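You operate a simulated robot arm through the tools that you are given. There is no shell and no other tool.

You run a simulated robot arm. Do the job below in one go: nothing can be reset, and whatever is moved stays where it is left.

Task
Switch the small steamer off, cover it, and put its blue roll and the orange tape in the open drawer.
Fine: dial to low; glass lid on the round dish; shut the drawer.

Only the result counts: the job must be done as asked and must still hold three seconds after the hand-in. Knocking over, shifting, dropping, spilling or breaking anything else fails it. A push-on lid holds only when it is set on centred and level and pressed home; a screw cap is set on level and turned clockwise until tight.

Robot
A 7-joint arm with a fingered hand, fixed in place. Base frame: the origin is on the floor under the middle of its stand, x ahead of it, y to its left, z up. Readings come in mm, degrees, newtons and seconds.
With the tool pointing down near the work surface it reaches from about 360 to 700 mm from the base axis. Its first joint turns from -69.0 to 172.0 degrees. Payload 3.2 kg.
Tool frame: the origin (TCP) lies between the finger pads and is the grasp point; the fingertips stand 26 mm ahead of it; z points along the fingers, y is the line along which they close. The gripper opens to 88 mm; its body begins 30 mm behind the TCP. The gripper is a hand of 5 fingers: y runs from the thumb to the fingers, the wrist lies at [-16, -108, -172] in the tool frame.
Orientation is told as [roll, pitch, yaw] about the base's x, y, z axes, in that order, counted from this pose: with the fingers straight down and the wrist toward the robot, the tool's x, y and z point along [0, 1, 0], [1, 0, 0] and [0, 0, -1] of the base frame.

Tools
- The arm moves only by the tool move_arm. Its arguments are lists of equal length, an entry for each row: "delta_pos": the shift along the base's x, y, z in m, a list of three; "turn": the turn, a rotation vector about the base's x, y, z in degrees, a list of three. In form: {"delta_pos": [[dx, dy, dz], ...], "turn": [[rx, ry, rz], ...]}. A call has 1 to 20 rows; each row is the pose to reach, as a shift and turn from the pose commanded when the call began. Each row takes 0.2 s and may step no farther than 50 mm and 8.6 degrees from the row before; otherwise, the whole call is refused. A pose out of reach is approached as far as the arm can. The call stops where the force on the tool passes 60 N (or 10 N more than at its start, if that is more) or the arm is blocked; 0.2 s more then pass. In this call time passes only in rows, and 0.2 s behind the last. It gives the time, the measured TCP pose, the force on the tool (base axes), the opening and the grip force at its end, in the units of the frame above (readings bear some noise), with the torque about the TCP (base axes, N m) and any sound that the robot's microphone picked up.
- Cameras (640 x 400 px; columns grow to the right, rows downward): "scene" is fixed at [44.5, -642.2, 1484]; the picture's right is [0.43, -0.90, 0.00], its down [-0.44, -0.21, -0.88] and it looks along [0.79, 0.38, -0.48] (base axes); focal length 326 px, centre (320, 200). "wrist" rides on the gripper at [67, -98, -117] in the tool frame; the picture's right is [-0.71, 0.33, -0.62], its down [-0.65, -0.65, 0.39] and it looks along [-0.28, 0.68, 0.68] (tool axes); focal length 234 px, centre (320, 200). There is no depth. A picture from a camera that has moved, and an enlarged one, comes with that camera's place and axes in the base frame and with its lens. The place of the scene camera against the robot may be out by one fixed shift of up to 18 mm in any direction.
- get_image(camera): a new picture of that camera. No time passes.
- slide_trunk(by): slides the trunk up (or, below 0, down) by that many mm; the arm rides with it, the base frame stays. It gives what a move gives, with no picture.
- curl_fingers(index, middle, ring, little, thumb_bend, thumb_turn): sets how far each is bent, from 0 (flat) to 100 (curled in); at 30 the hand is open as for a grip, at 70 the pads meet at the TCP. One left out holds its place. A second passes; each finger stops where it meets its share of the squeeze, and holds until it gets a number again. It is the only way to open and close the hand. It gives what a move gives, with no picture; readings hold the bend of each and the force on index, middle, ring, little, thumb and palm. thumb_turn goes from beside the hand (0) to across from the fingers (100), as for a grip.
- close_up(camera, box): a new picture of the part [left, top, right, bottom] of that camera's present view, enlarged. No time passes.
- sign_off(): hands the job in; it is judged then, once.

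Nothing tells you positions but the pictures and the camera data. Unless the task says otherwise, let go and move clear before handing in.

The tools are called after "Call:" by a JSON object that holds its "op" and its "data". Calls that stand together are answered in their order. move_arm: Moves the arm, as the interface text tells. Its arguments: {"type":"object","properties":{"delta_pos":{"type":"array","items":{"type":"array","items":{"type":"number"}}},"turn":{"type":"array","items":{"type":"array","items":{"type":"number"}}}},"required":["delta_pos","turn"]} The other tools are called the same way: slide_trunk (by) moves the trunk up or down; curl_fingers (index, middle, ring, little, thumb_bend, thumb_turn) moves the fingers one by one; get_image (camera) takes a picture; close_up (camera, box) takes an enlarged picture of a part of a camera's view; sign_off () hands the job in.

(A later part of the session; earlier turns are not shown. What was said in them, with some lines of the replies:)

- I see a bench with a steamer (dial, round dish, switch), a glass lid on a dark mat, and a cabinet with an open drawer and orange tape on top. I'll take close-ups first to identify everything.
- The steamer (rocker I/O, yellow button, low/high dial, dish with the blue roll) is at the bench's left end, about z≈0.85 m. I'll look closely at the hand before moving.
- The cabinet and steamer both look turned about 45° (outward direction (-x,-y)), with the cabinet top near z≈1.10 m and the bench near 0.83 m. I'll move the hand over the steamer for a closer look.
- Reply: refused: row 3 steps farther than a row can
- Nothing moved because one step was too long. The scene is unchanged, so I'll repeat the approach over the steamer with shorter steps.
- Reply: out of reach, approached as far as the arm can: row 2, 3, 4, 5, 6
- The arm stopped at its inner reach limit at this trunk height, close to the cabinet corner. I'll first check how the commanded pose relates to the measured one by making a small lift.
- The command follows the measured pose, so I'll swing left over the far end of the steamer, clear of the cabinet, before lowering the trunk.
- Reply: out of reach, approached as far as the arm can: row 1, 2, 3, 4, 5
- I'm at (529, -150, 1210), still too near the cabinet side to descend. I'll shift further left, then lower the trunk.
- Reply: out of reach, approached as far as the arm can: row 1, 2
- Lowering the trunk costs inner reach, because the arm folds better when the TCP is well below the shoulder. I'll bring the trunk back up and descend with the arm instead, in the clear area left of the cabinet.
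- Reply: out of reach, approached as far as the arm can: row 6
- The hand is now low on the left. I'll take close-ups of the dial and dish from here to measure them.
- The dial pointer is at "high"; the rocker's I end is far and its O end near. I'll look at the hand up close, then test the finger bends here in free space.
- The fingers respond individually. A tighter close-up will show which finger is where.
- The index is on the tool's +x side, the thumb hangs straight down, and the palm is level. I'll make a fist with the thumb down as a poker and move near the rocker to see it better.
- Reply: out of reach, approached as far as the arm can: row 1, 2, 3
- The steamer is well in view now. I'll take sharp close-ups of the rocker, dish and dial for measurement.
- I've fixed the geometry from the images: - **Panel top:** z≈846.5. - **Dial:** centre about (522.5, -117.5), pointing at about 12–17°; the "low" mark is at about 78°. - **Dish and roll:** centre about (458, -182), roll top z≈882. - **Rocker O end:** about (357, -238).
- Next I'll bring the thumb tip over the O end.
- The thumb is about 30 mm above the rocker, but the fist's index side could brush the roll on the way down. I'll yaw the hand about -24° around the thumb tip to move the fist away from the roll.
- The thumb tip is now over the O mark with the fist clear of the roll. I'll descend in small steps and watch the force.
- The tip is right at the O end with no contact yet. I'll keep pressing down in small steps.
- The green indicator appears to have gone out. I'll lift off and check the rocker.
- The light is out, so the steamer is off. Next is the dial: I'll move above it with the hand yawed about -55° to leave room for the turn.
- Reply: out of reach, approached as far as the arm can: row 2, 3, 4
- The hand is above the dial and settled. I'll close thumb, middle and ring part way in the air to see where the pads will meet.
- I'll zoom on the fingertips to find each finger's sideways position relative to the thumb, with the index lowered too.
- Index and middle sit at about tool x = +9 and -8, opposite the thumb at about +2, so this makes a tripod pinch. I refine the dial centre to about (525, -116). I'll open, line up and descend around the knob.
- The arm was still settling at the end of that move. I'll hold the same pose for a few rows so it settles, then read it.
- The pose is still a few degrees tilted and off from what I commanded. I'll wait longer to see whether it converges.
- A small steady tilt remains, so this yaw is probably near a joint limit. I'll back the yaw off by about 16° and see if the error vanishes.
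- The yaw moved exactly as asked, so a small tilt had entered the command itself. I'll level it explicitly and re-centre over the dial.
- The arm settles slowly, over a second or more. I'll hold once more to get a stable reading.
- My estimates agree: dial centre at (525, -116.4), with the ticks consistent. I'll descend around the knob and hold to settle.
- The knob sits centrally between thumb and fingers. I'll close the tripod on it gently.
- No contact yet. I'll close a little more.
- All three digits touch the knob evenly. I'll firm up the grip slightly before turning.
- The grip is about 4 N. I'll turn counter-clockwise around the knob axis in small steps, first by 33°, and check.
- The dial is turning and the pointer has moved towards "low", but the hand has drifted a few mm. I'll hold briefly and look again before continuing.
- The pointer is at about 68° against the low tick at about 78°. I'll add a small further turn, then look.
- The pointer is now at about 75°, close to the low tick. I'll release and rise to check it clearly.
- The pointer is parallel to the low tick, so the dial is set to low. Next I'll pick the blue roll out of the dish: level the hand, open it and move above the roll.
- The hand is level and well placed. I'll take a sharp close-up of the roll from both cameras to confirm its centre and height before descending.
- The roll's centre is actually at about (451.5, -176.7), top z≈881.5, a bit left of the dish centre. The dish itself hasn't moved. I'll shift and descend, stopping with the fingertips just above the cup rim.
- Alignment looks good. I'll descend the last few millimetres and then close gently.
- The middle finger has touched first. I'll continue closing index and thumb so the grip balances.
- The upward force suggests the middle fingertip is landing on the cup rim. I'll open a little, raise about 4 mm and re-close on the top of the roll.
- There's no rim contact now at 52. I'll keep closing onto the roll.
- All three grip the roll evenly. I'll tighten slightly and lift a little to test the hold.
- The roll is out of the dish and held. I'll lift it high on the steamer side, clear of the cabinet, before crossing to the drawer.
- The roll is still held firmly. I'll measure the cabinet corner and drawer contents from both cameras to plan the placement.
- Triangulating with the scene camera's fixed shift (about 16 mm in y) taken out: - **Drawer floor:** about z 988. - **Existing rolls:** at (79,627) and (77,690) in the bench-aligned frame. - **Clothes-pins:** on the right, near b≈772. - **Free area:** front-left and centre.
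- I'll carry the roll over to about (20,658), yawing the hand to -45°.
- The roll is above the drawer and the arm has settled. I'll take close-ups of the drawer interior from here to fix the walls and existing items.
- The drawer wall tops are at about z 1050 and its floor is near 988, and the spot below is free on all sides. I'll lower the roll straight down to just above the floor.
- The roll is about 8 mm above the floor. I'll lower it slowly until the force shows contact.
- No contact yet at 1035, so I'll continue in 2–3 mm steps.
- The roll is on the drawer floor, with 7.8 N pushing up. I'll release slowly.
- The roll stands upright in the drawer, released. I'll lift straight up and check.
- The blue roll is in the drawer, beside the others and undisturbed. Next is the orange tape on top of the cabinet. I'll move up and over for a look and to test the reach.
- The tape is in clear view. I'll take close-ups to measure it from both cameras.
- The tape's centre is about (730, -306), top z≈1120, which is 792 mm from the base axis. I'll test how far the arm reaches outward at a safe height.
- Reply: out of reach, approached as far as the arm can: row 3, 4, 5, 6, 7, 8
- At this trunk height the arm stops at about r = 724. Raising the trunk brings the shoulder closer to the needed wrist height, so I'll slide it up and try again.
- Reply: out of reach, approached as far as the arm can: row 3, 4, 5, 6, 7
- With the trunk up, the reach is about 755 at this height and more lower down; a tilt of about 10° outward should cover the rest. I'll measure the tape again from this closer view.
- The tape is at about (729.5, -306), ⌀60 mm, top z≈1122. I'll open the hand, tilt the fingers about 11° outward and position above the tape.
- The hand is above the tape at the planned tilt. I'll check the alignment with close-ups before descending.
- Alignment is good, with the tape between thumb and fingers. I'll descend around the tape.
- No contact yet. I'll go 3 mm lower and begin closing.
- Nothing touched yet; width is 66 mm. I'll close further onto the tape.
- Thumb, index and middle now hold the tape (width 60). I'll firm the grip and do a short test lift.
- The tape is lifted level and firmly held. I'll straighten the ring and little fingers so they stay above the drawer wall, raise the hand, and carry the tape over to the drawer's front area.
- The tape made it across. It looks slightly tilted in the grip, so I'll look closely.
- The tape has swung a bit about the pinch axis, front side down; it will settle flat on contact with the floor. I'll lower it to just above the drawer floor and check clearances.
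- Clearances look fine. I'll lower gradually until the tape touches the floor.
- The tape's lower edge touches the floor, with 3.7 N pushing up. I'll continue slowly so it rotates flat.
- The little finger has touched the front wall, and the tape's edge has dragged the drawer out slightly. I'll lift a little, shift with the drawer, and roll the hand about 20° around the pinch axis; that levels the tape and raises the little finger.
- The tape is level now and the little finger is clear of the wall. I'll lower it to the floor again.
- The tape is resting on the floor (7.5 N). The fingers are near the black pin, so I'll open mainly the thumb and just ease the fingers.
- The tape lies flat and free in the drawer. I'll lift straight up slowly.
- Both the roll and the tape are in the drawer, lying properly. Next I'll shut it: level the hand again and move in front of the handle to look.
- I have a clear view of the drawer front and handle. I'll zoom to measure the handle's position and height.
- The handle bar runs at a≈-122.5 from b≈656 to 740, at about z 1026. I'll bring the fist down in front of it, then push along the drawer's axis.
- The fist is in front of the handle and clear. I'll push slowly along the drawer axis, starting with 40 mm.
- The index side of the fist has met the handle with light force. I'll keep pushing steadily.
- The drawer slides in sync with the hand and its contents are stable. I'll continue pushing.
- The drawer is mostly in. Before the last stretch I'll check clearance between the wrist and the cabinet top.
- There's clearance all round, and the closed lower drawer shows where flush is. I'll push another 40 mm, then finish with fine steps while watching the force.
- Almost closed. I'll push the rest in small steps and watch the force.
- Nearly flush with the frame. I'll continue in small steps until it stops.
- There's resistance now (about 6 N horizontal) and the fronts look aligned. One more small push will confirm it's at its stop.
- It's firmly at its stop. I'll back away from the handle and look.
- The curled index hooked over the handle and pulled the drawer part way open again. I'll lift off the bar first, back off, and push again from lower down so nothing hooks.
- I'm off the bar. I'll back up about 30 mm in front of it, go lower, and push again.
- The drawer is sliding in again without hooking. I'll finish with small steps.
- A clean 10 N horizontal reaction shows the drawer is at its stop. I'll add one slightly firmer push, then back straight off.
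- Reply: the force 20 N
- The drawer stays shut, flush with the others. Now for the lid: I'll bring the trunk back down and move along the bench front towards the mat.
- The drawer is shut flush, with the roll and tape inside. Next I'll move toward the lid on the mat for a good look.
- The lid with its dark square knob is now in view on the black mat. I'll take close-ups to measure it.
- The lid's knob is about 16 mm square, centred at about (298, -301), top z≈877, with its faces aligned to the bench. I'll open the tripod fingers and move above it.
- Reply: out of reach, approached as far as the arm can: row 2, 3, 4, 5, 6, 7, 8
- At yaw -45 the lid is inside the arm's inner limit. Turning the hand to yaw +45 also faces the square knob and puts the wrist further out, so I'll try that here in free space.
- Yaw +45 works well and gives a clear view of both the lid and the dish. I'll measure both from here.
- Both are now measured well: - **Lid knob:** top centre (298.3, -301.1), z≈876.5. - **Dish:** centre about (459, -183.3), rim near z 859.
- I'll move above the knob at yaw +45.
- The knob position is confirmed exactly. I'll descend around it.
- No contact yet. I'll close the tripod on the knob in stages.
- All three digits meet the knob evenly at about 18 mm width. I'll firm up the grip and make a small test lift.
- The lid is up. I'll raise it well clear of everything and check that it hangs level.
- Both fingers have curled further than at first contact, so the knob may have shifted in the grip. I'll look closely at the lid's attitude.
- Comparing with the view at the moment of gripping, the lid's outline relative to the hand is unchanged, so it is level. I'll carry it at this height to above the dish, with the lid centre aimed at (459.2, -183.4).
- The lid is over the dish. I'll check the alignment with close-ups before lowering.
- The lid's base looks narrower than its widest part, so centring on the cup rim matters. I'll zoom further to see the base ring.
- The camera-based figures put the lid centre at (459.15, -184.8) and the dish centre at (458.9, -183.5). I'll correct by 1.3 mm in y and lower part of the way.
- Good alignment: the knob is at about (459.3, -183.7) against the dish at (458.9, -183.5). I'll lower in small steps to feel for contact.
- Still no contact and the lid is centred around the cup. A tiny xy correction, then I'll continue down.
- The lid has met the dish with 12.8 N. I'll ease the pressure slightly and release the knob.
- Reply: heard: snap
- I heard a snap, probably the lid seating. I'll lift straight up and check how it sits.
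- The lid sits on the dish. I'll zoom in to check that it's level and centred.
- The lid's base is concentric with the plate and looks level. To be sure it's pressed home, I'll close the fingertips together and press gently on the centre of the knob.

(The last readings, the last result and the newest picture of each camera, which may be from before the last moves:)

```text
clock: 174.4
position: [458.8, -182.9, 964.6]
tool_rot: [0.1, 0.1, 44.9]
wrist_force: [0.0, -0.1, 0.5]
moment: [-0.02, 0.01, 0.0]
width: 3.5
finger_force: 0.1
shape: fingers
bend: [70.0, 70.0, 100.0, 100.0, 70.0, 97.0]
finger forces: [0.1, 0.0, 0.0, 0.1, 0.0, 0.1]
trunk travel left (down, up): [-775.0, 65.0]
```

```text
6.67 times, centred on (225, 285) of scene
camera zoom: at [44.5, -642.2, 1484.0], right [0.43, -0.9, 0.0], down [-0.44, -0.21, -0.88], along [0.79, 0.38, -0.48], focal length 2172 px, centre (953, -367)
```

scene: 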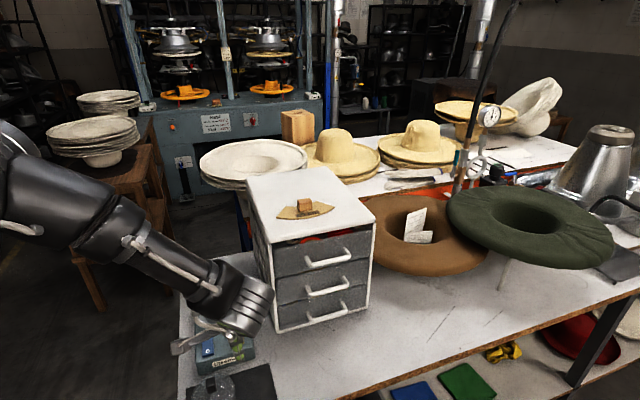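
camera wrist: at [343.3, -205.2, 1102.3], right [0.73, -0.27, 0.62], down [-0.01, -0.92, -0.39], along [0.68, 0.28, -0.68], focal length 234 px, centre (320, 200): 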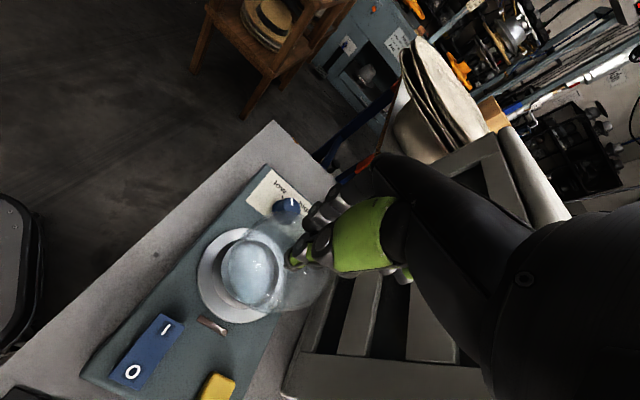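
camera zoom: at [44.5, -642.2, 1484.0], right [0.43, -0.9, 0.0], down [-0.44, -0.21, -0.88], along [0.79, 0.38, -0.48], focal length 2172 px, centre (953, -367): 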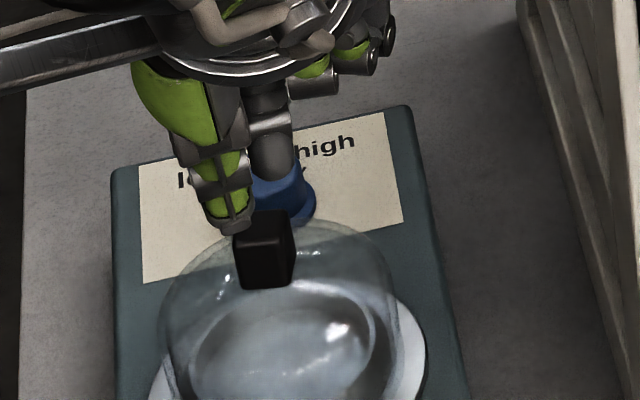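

The pinched tips would straddle the knob rather than press its top. I'll use the fist-and-thumb poker instead: thumb tip over the knob's centre, as with the rocker.

Call:
{"op": "move_arm", "data": {"delta_pos": [[0, 0, 0.02], [0, 0, 0.03], [0, 0, 0.03]], "turn": [[0, 0, 0], [0, 0, 0], [0, 0, 0]]}}

Call:
{"op": "curl_fingers", "data": {"index": 100, "middle": 100, "thumb_bend": 30}}

Call:
{"op": "move_arm", "data": {"delta_pos": [[0.012, 0.012, 0], [0.025, 0.024, 0], [0.0415, 0.0395, 0], [0.0415, 0.0395, 0], [0.0415, 0.0395, 0], [0.0415, 0.0395, 0]], "turn": [[0, 0, 0], [0, 0, 0], [0, 0, 0], [0, 0, 0], [0, 0, 0], [0, 0, 0]]}}

Call:
{"op": "close_up", "data": {"camera": "wrist", "box": [200, 240, 340, 400]}}

Call:
{"op": "close_up", "data": {"camera": "scene", "box": [195, 245, 265, 315]}}

```text
clock: 175.2
position: [460.3, -183.4, 994.1]
tool_rot: [0.0, 0.0, 44.9]
wrist_force: [0.0, -0.2, 0.3]
moment: [-0.02, 0.05, -0.01]
width: 3.4
finger_force: 0.1
shape: fingers
bend: [70.0, 70.0, 100.0, 100.0, 70.0, 97.0]
finger forces: [0.0, 0.0, 0.0, 0.0, 0.0, 0.1]
trunk travel left (down, up): [-775.0, 65.0]
```

```text
clock: 176.2
position: [459.6, -182.3, 992.9]
tool_rot: [0.1, -0.1, 44.9]
wrist_force: [-0.6, 0.0, -1.0]
moment: [0.02, 0.0, 0.01]
width: 56.8
finger_force: 0.0
shape: fingers
bend: [100.0, 100.0, 100.0, 100.0, 30.0, 97.0]
finger forces: [0.0, 0.0, 0.0, 0.1, 0.0, 0.0]
trunk travel left (down, up): [-775.0, 65.0]
```

```text
clock: 177.6
position: [501.0, -143.4, 993.0]
tool_rot: [0.1, 0.1, 44.9]
wrist_force: [0.0, 0.5, -0.5]
moment: [-0.03, 0.02, -0.04]
width: 56.8
finger_force: 0.0
shape: fingers
bend: [100.0, 100.0, 100.0, 100.0, 30.0, 97.0]
finger forces: [0.0, 0.0, 0.0, 0.0, 0.0, 0.1]
trunk travel left (down, up): [-775.0, 65.0]
```

```text
2.50 times, centred on (270, 320) of wrist
camera zoom: at [384.6, -165.1, 1109.8], right [0.74, -0.27, 0.62], down [-0.01, -0.92, -0.39], along [0.68, 0.28, -0.68], focal length 585 px, centre (445, -100)
```

zoom: 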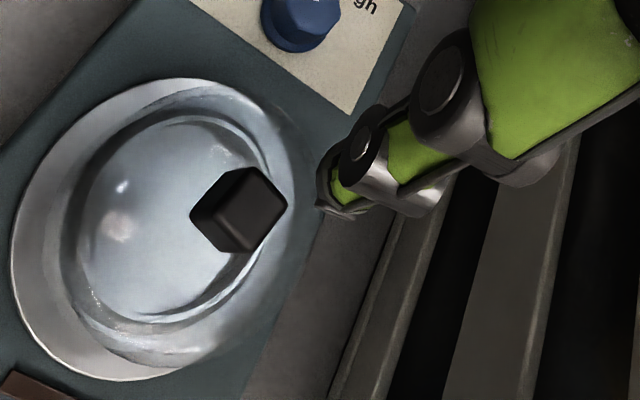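

```text
5.71 times, centred on (230, 280) of scene
camera zoom: at [44.5, -642.2, 1484.0], right [0.43, -0.9, 0.0], down [-0.44, -0.21, -0.88], along [0.79, 0.38, -0.48], focal length 1862 px, centre (834, -257)
```

zoom: 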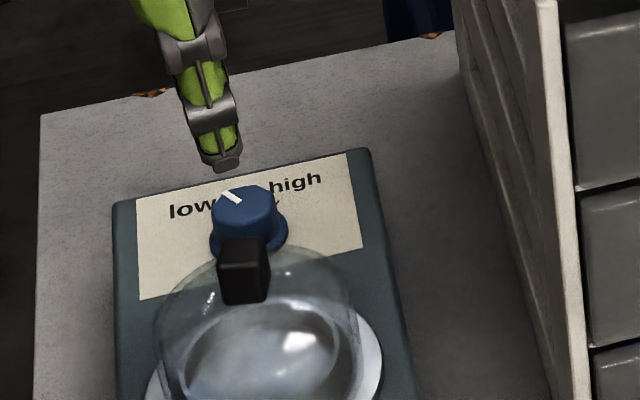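

The knob top is at (459.6, -184.0, 922.7) and the thumb tip is right above it, with the lid within 1 mm of the dish centre. I'll lower and press gently.

Call:
{"op": "move_arm", "data": {"delta_pos": [[0, 0, -0.01], [0, 0, -0.02], [0, 0, -0.03], [0, 0, -0.037], [0, 0, -0.037], [0, 0, -0.037], [0, 0, -0.037]], "turn": [[0, 0, 0], [0, 0, 0], [0, 0, 0], [0, 0, 0], [0, 0, 0], [0, 0, 0], [0, 0, 0]]}}

Call:
{"op": "close_up", "data": {"camera": "scene", "box": [195, 255, 265, 325]}}

Call:
{"op": "close_up", "data": {"camera": "wrist", "box": [200, 240, 340, 400]}}

```text
clock: 179.2
position: [502.0, -144.4, 954.3]
tool_rot: [0.0, -0.1, 44.9]
wrist_force: [0.4, -0.3, -0.2]
moment: [0.0, 0.01, -0.01]
width: 56.4
finger_force: 0.1
shape: fingers
bend: [100.0, 100.0, 100.0, 100.0, 30.0, 97.0]
finger forces: [0.0, 0.0, 0.0, 0.0, 0.0, 0.0]
trunk travel left (down, up): [-775.0, 65.0]
```

```text
5.71 times, centred on (230, 290) of scene
camera zoom: at [44.5, -642.2, 1484.0], right [0.43, -0.9, 0.0], down [-0.44, -0.21, -0.88], along [0.79, 0.38, -0.48], focal length 1862 px, centre (834, -314)
```

zoom: 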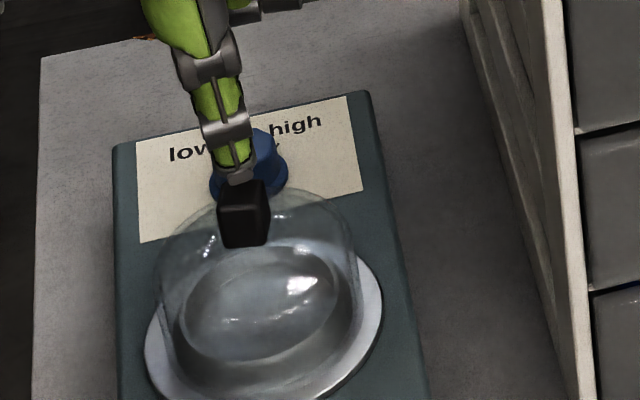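

```text
2.50 times, centred on (270, 320) of wrist
camera zoom: at [384.8, -165.0, 1072.6], right [0.74, -0.27, 0.62], down [-0.01, -0.92, -0.39], along [0.68, 0.28, -0.68], focal length 585 px, centre (445, -100)
```

zoom: 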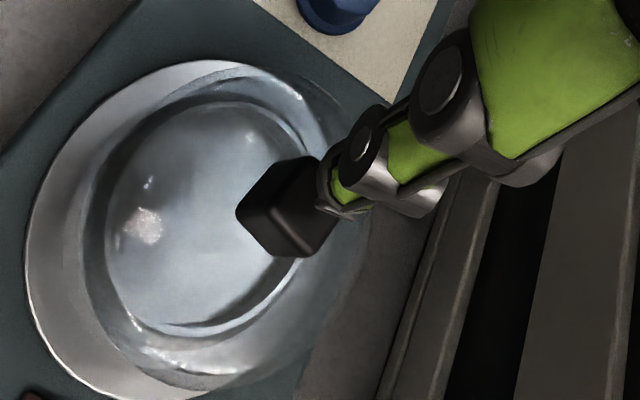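

The thumb tip is just above the knob's centre. I'll press down slowly.

Call:
{"op": "move_arm", "data": {"delta_pos": [[0, 0, -0.002], [0, 0, -0.004], [0, 0, -0.006], [0, 0, -0.007], [0, 0, -0.007]], "turn": [[0, 0, 0], [0, 0, 0], [0, 0, 0], [0, 0, 0], [0, 0, 0]]}}

Call:
{"op": "close_up", "data": {"camera": "wrist", "box": [200, 240, 340, 400]}}

```text
clock: 180.4
position: [502.5, -142.4, 950.2]
tool_rot: [0.0, -0.1, 44.9]
wrist_force: [0.0, 1.5, 6.8]
moment: [-0.23, 0.23, 0.0]
width: 57.1
finger_force: 2.9
shape: fingers
bend: [100.0, 100.0, 100.0, 100.0, 30.0, 97.0]
finger forces: [0.0, 0.1, 0.1, 0.0, 6.1, 0.0]
trunk travel left (down, up): [-775.0, 65.0]
```

```text
2.50 times, centred on (270, 320) of wrist
camera zoom: at [384.7, -164.4, 1067.0], right [0.73, -0.27, 0.62], down [0.0, -0.92, -0.39], along [0.68, 0.28, -0.68], focal length 585 px, centre (445, -100)
```

zoom: 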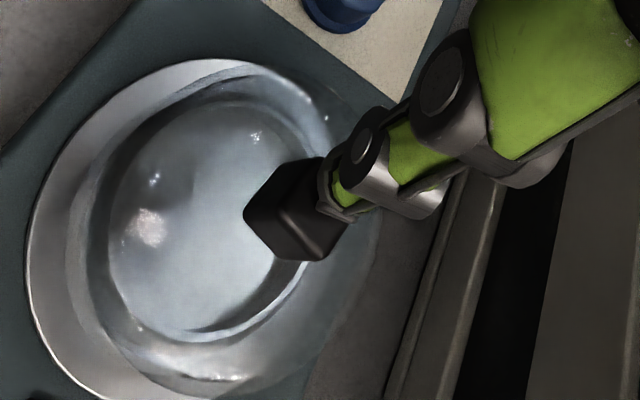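

Contact at 6.8 N with the lid steady. I'll increase the pressure a little.

Call:
{"op": "move_arm", "data": {"delta_pos": [[0, 0, -0.001], [0, 0, -0.002], [0, 0, -0.003], [0, 0, -0.003]], "turn": [[0, 0, 0], [0, 0, 0], [0, 0, 0], [0, 0, 0]]}}

Call:
{"op": "close_up", "data": {"camera": "scene", "box": [195, 255, 265, 325]}}

```text
clock: 181.4
position: [501.4, -140.5, 950.1]
tool_rot: [-0.2, -0.3, 44.9]
wrist_force: [5.6, 5.8, 27.2]
moment: [-1.07, 1.09, -0.01]
width: 57.8
finger_force: 13.7
shape: fingers
bend: [100.0, 100.0, 100.0, 100.0, 29.0, 98.0]
finger forces: [0.0, 0.0, 0.0, 0.0, 27.7, 0.0]
trunk travel left (down, up): [-775.0, 65.0]
```

```text
5.71 times, centred on (230, 290) of scene
camera zoom: at [44.5, -642.2, 1484.0], right [0.43, -0.9, 0.0], down [-0.44, -0.21, -0.88], along [0.79, 0.38, -0.48], focal length 1862 px, centre (834, -314)
```

zoom: 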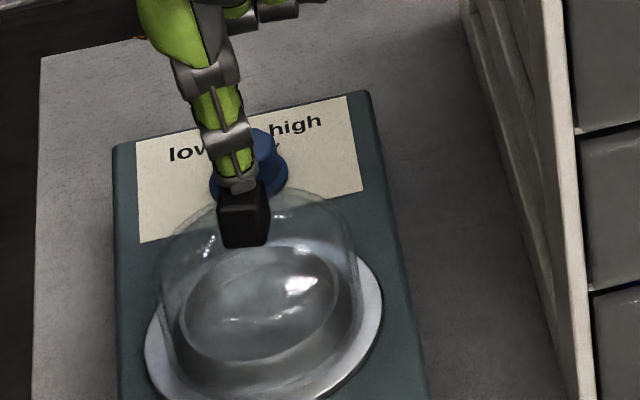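

At 27 N it doesn't move and there's no further snap, so the lid is home. I'll lift straight off.

Call:
{"op": "move_arm", "data": {"delta_pos": [[0, 0, 0.004], [0, 0, 0.012], [0, 0, 0.03], [0, 0, 0.06], [0, 0, 0.09], [0, 0, 0.12], [0, 0, 0.12], [0, 0, 0.12]], "turn": [[0, 0, 0], [0, 0, 0], [0, 0, 0], [0, 0, 0], [0, 0, 0], [0, 0, 0], [0, 0, 0], [0, 0, 0]]}}

Call:
{"op": "get_image", "data": {"camera": "wrist"}}

Call:
{"op": "get_image", "data": {"camera": "scene"}}

Call:
{"op": "close_up", "data": {"camera": "scene", "box": [185, 260, 275, 380]}}

```text
clock: 183.2
position: [501.2, -142.2, 1064.5]
tool_rot: [0.1, 0.0, 44.9]
wrist_force: [0.8, 0.4, 0.0]
moment: [-0.01, 0.02, 0.02]
width: 56.7
finger_force: 0.1
shape: fingers
bend: [100.0, 100.0, 100.0, 100.0, 30.0, 97.0]
finger forces: [0.1, 0.0, 0.0, 0.0, 0.1, 0.0]
trunk travel left (down, up): [-775.0, 65.0]
```

```text
taken
camera wrist: at [383.9, -164.1, 1182.6], right [0.73, -0.27, 0.62], down [-0.01, -0.92, -0.39], along [0.68, 0.28, -0.68], focal length 234 px, centre (320, 200)
```

wrist: 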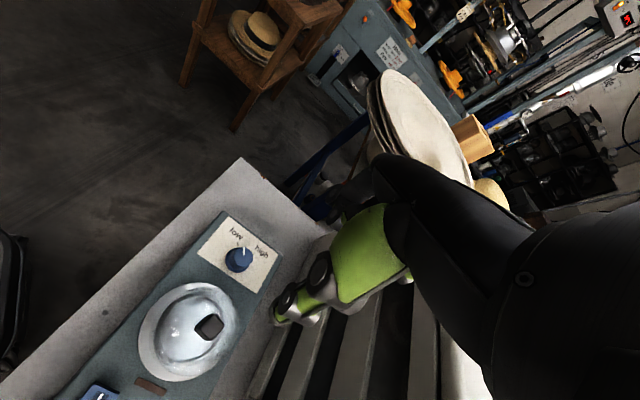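

```text
taken
```

scene: 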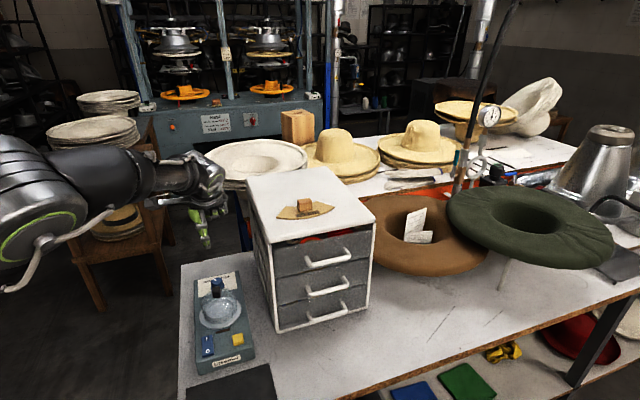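

```text
3.33 times, centred on (230, 320) of scene
camera zoom: at [44.5, -642.2, 1484.0], right [0.43, -0.9, 0.0], down [-0.44, -0.21, -0.88], along [0.79, 0.38, -0.48], focal length 1086 px, centre (620, -200)
```

zoom: 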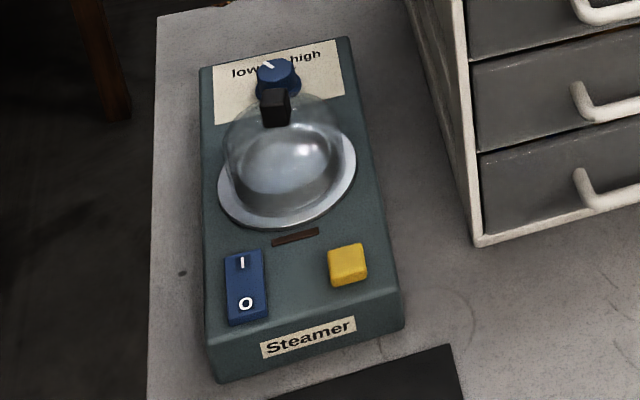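

Everything is in place. I'll do one last check of the dial, lid and drawer up close.

Call:
{"op": "close_up", "data": {"camera": "wrist", "box": [200, 215, 290, 295]}}

Call:
{"op": "close_up", "data": {"camera": "wrist", "box": [70, 270, 260, 400]}}

Call:
{"op": "close_up", "data": {"camera": "scene", "box": [245, 205, 385, 340]}}

Call:
{"op": "close_up", "data": {"camera": "scene", "box": [265, 180, 355, 250]}}

```text
5.00 times, centred on (245, 255) of wrist
camera zoom: at [383.9, -164.1, 1182.6], right [0.73, -0.27, 0.62], down [-0.01, -0.92, -0.39], along [0.68, 0.28, -0.68], focal length 1171 px, centre (695, -75)
```

zoom: 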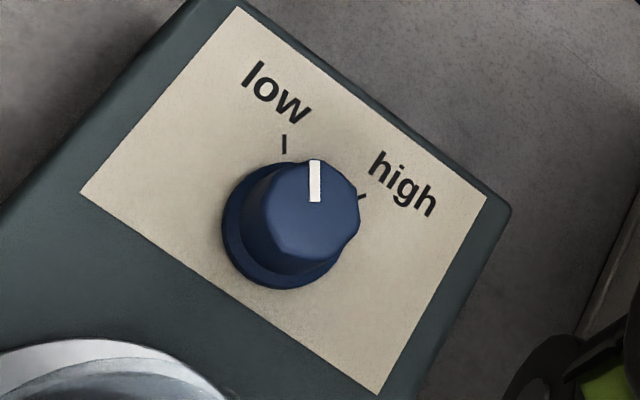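

```text
3.08 times, centred on (165, 335) of wrist
camera zoom: at [383.9, -164.1, 1182.6], right [0.73, -0.27, 0.62], down [-0.01, -0.92, -0.39], along [0.68, 0.28, -0.68], focal length 720 px, centre (797, -215)
```

zoom: 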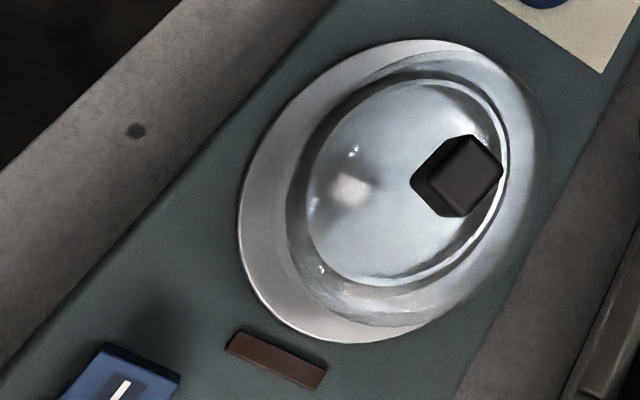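

```text
2.96 times, centred on (315, 272) of scene
camera zoom: at [44.5, -642.2, 1484.0], right [0.43, -0.9, 0.0], down [-0.44, -0.21, -0.88], along [0.79, 0.38, -0.48], focal length 966 px, centre (335, -15)
```

zoom: 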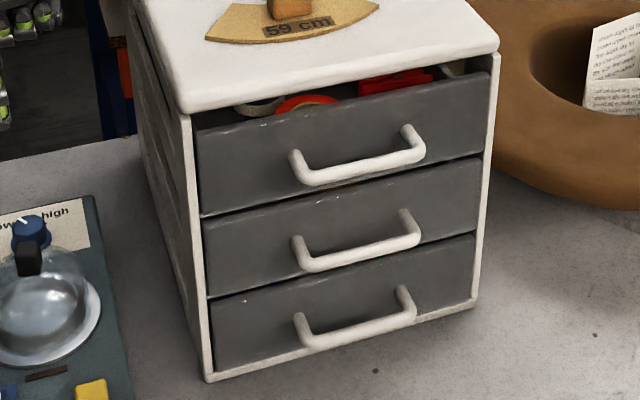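

```text
5.71 times, centred on (310, 215) of scene
camera zoom: at [44.5, -642.2, 1484.0], right [0.43, -0.9, 0.0], down [-0.44, -0.21, -0.88], along [0.79, 0.38, -0.48], focal length 1862 px, centre (377, 114)
```

zoom: 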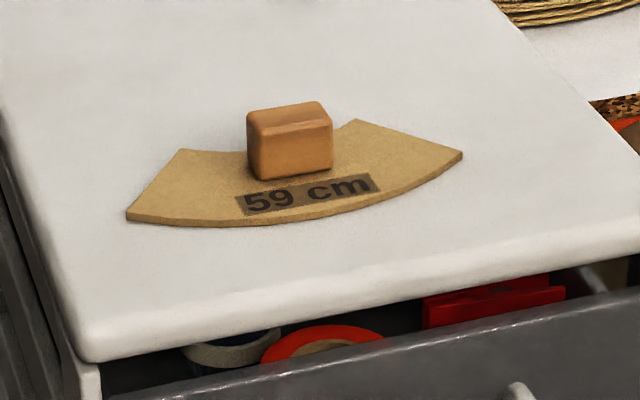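

All checks pass:
- **Steamer:** off, with the dial pointer parallel to the low tick.
- **Lid:** centred on the dish.
- **Drawer:** flush, with the roll and tape inside.
- **Cabinet top:** block and paper undisturbed.

I'll move the hand a little further clear before handing in.

Call:
{"op": "move_arm", "data": {"delta_pos": [[0, 0.005, 0.02], [0.01, 0.015, 0.04], [0.02, 0.03, 0.06], [0.02, 0.03, 0.06], [0.02, 0.03, 0.06]], "turn": [[0, 0, 0], [0, 0, 0], [0, 0, 0], [0, 0, 0], [0, 0, 0]]}}

Call:
{"op": "get_image", "data": {"camera": "scene"}}

```text
clock: 184.4
position: [521.5, -113.2, 1126.3]
tool_rot: [0.1, -0.1, 45.0]
wrist_force: [0.4, -0.2, 0.3]
moment: [0.02, 0.01, -0.01]
width: 56.7
finger_force: 0.1
shape: fingers
bend: [100.0, 100.0, 100.0, 100.0, 30.0, 97.0]
finger forces: [0.0, 0.0, 0.0, 0.0, 0.0, 0.0]
trunk travel left (down, up): [-775.0, 65.0]
```

```text
taken
```

scene: 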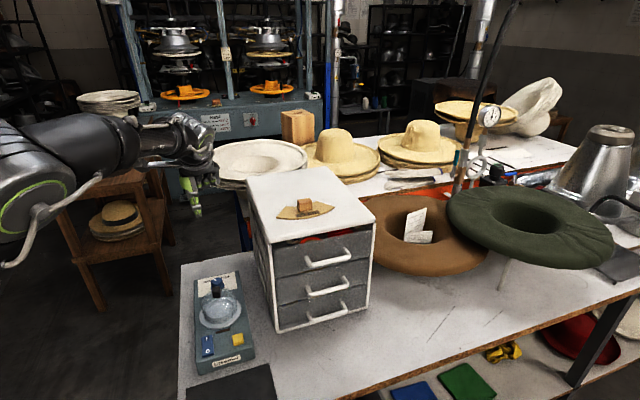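

The scene is stable and the hand is clear of everything. The steamer is off with its dial on low and the lid on, and the drawer is shut with the blue roll and orange tape inside, so I'm handing in.

Call:
{"op": "sign_off", "data": {}}

```text
The job is handed in.
```

The job is done and handed in; the tool only confirmed that it was received. In the last pictures everything was in place and the hand was clear.

- **Steamer:** it is switched off at the rocker and the green light is out. The dial pointer lines up with the "low" mark.
- **Lid:** the glass lid sits centred and level on the round dish. I heard a snap as I released it, and it did not move when I pressed the knob with about 27 N.
- **Drawer:** the blue roll stands upright and the orange tape lies flat inside, and the drawer is shut flush with the other two.

Three things moved along the way but needed no fixing at the end:
- The blue roll had slid about 9 mm in the dish before I picked it up, probably brushed by the hand.
- Lowering the tape pulled the drawer out by roughly 17 mm.
- On my first attempt to shut the drawer, a finger hooked the handle and pulled it part way open again, so I closed it a second time.

The block and paper on the cabinet and the other items in the drawer looked undisturbed.
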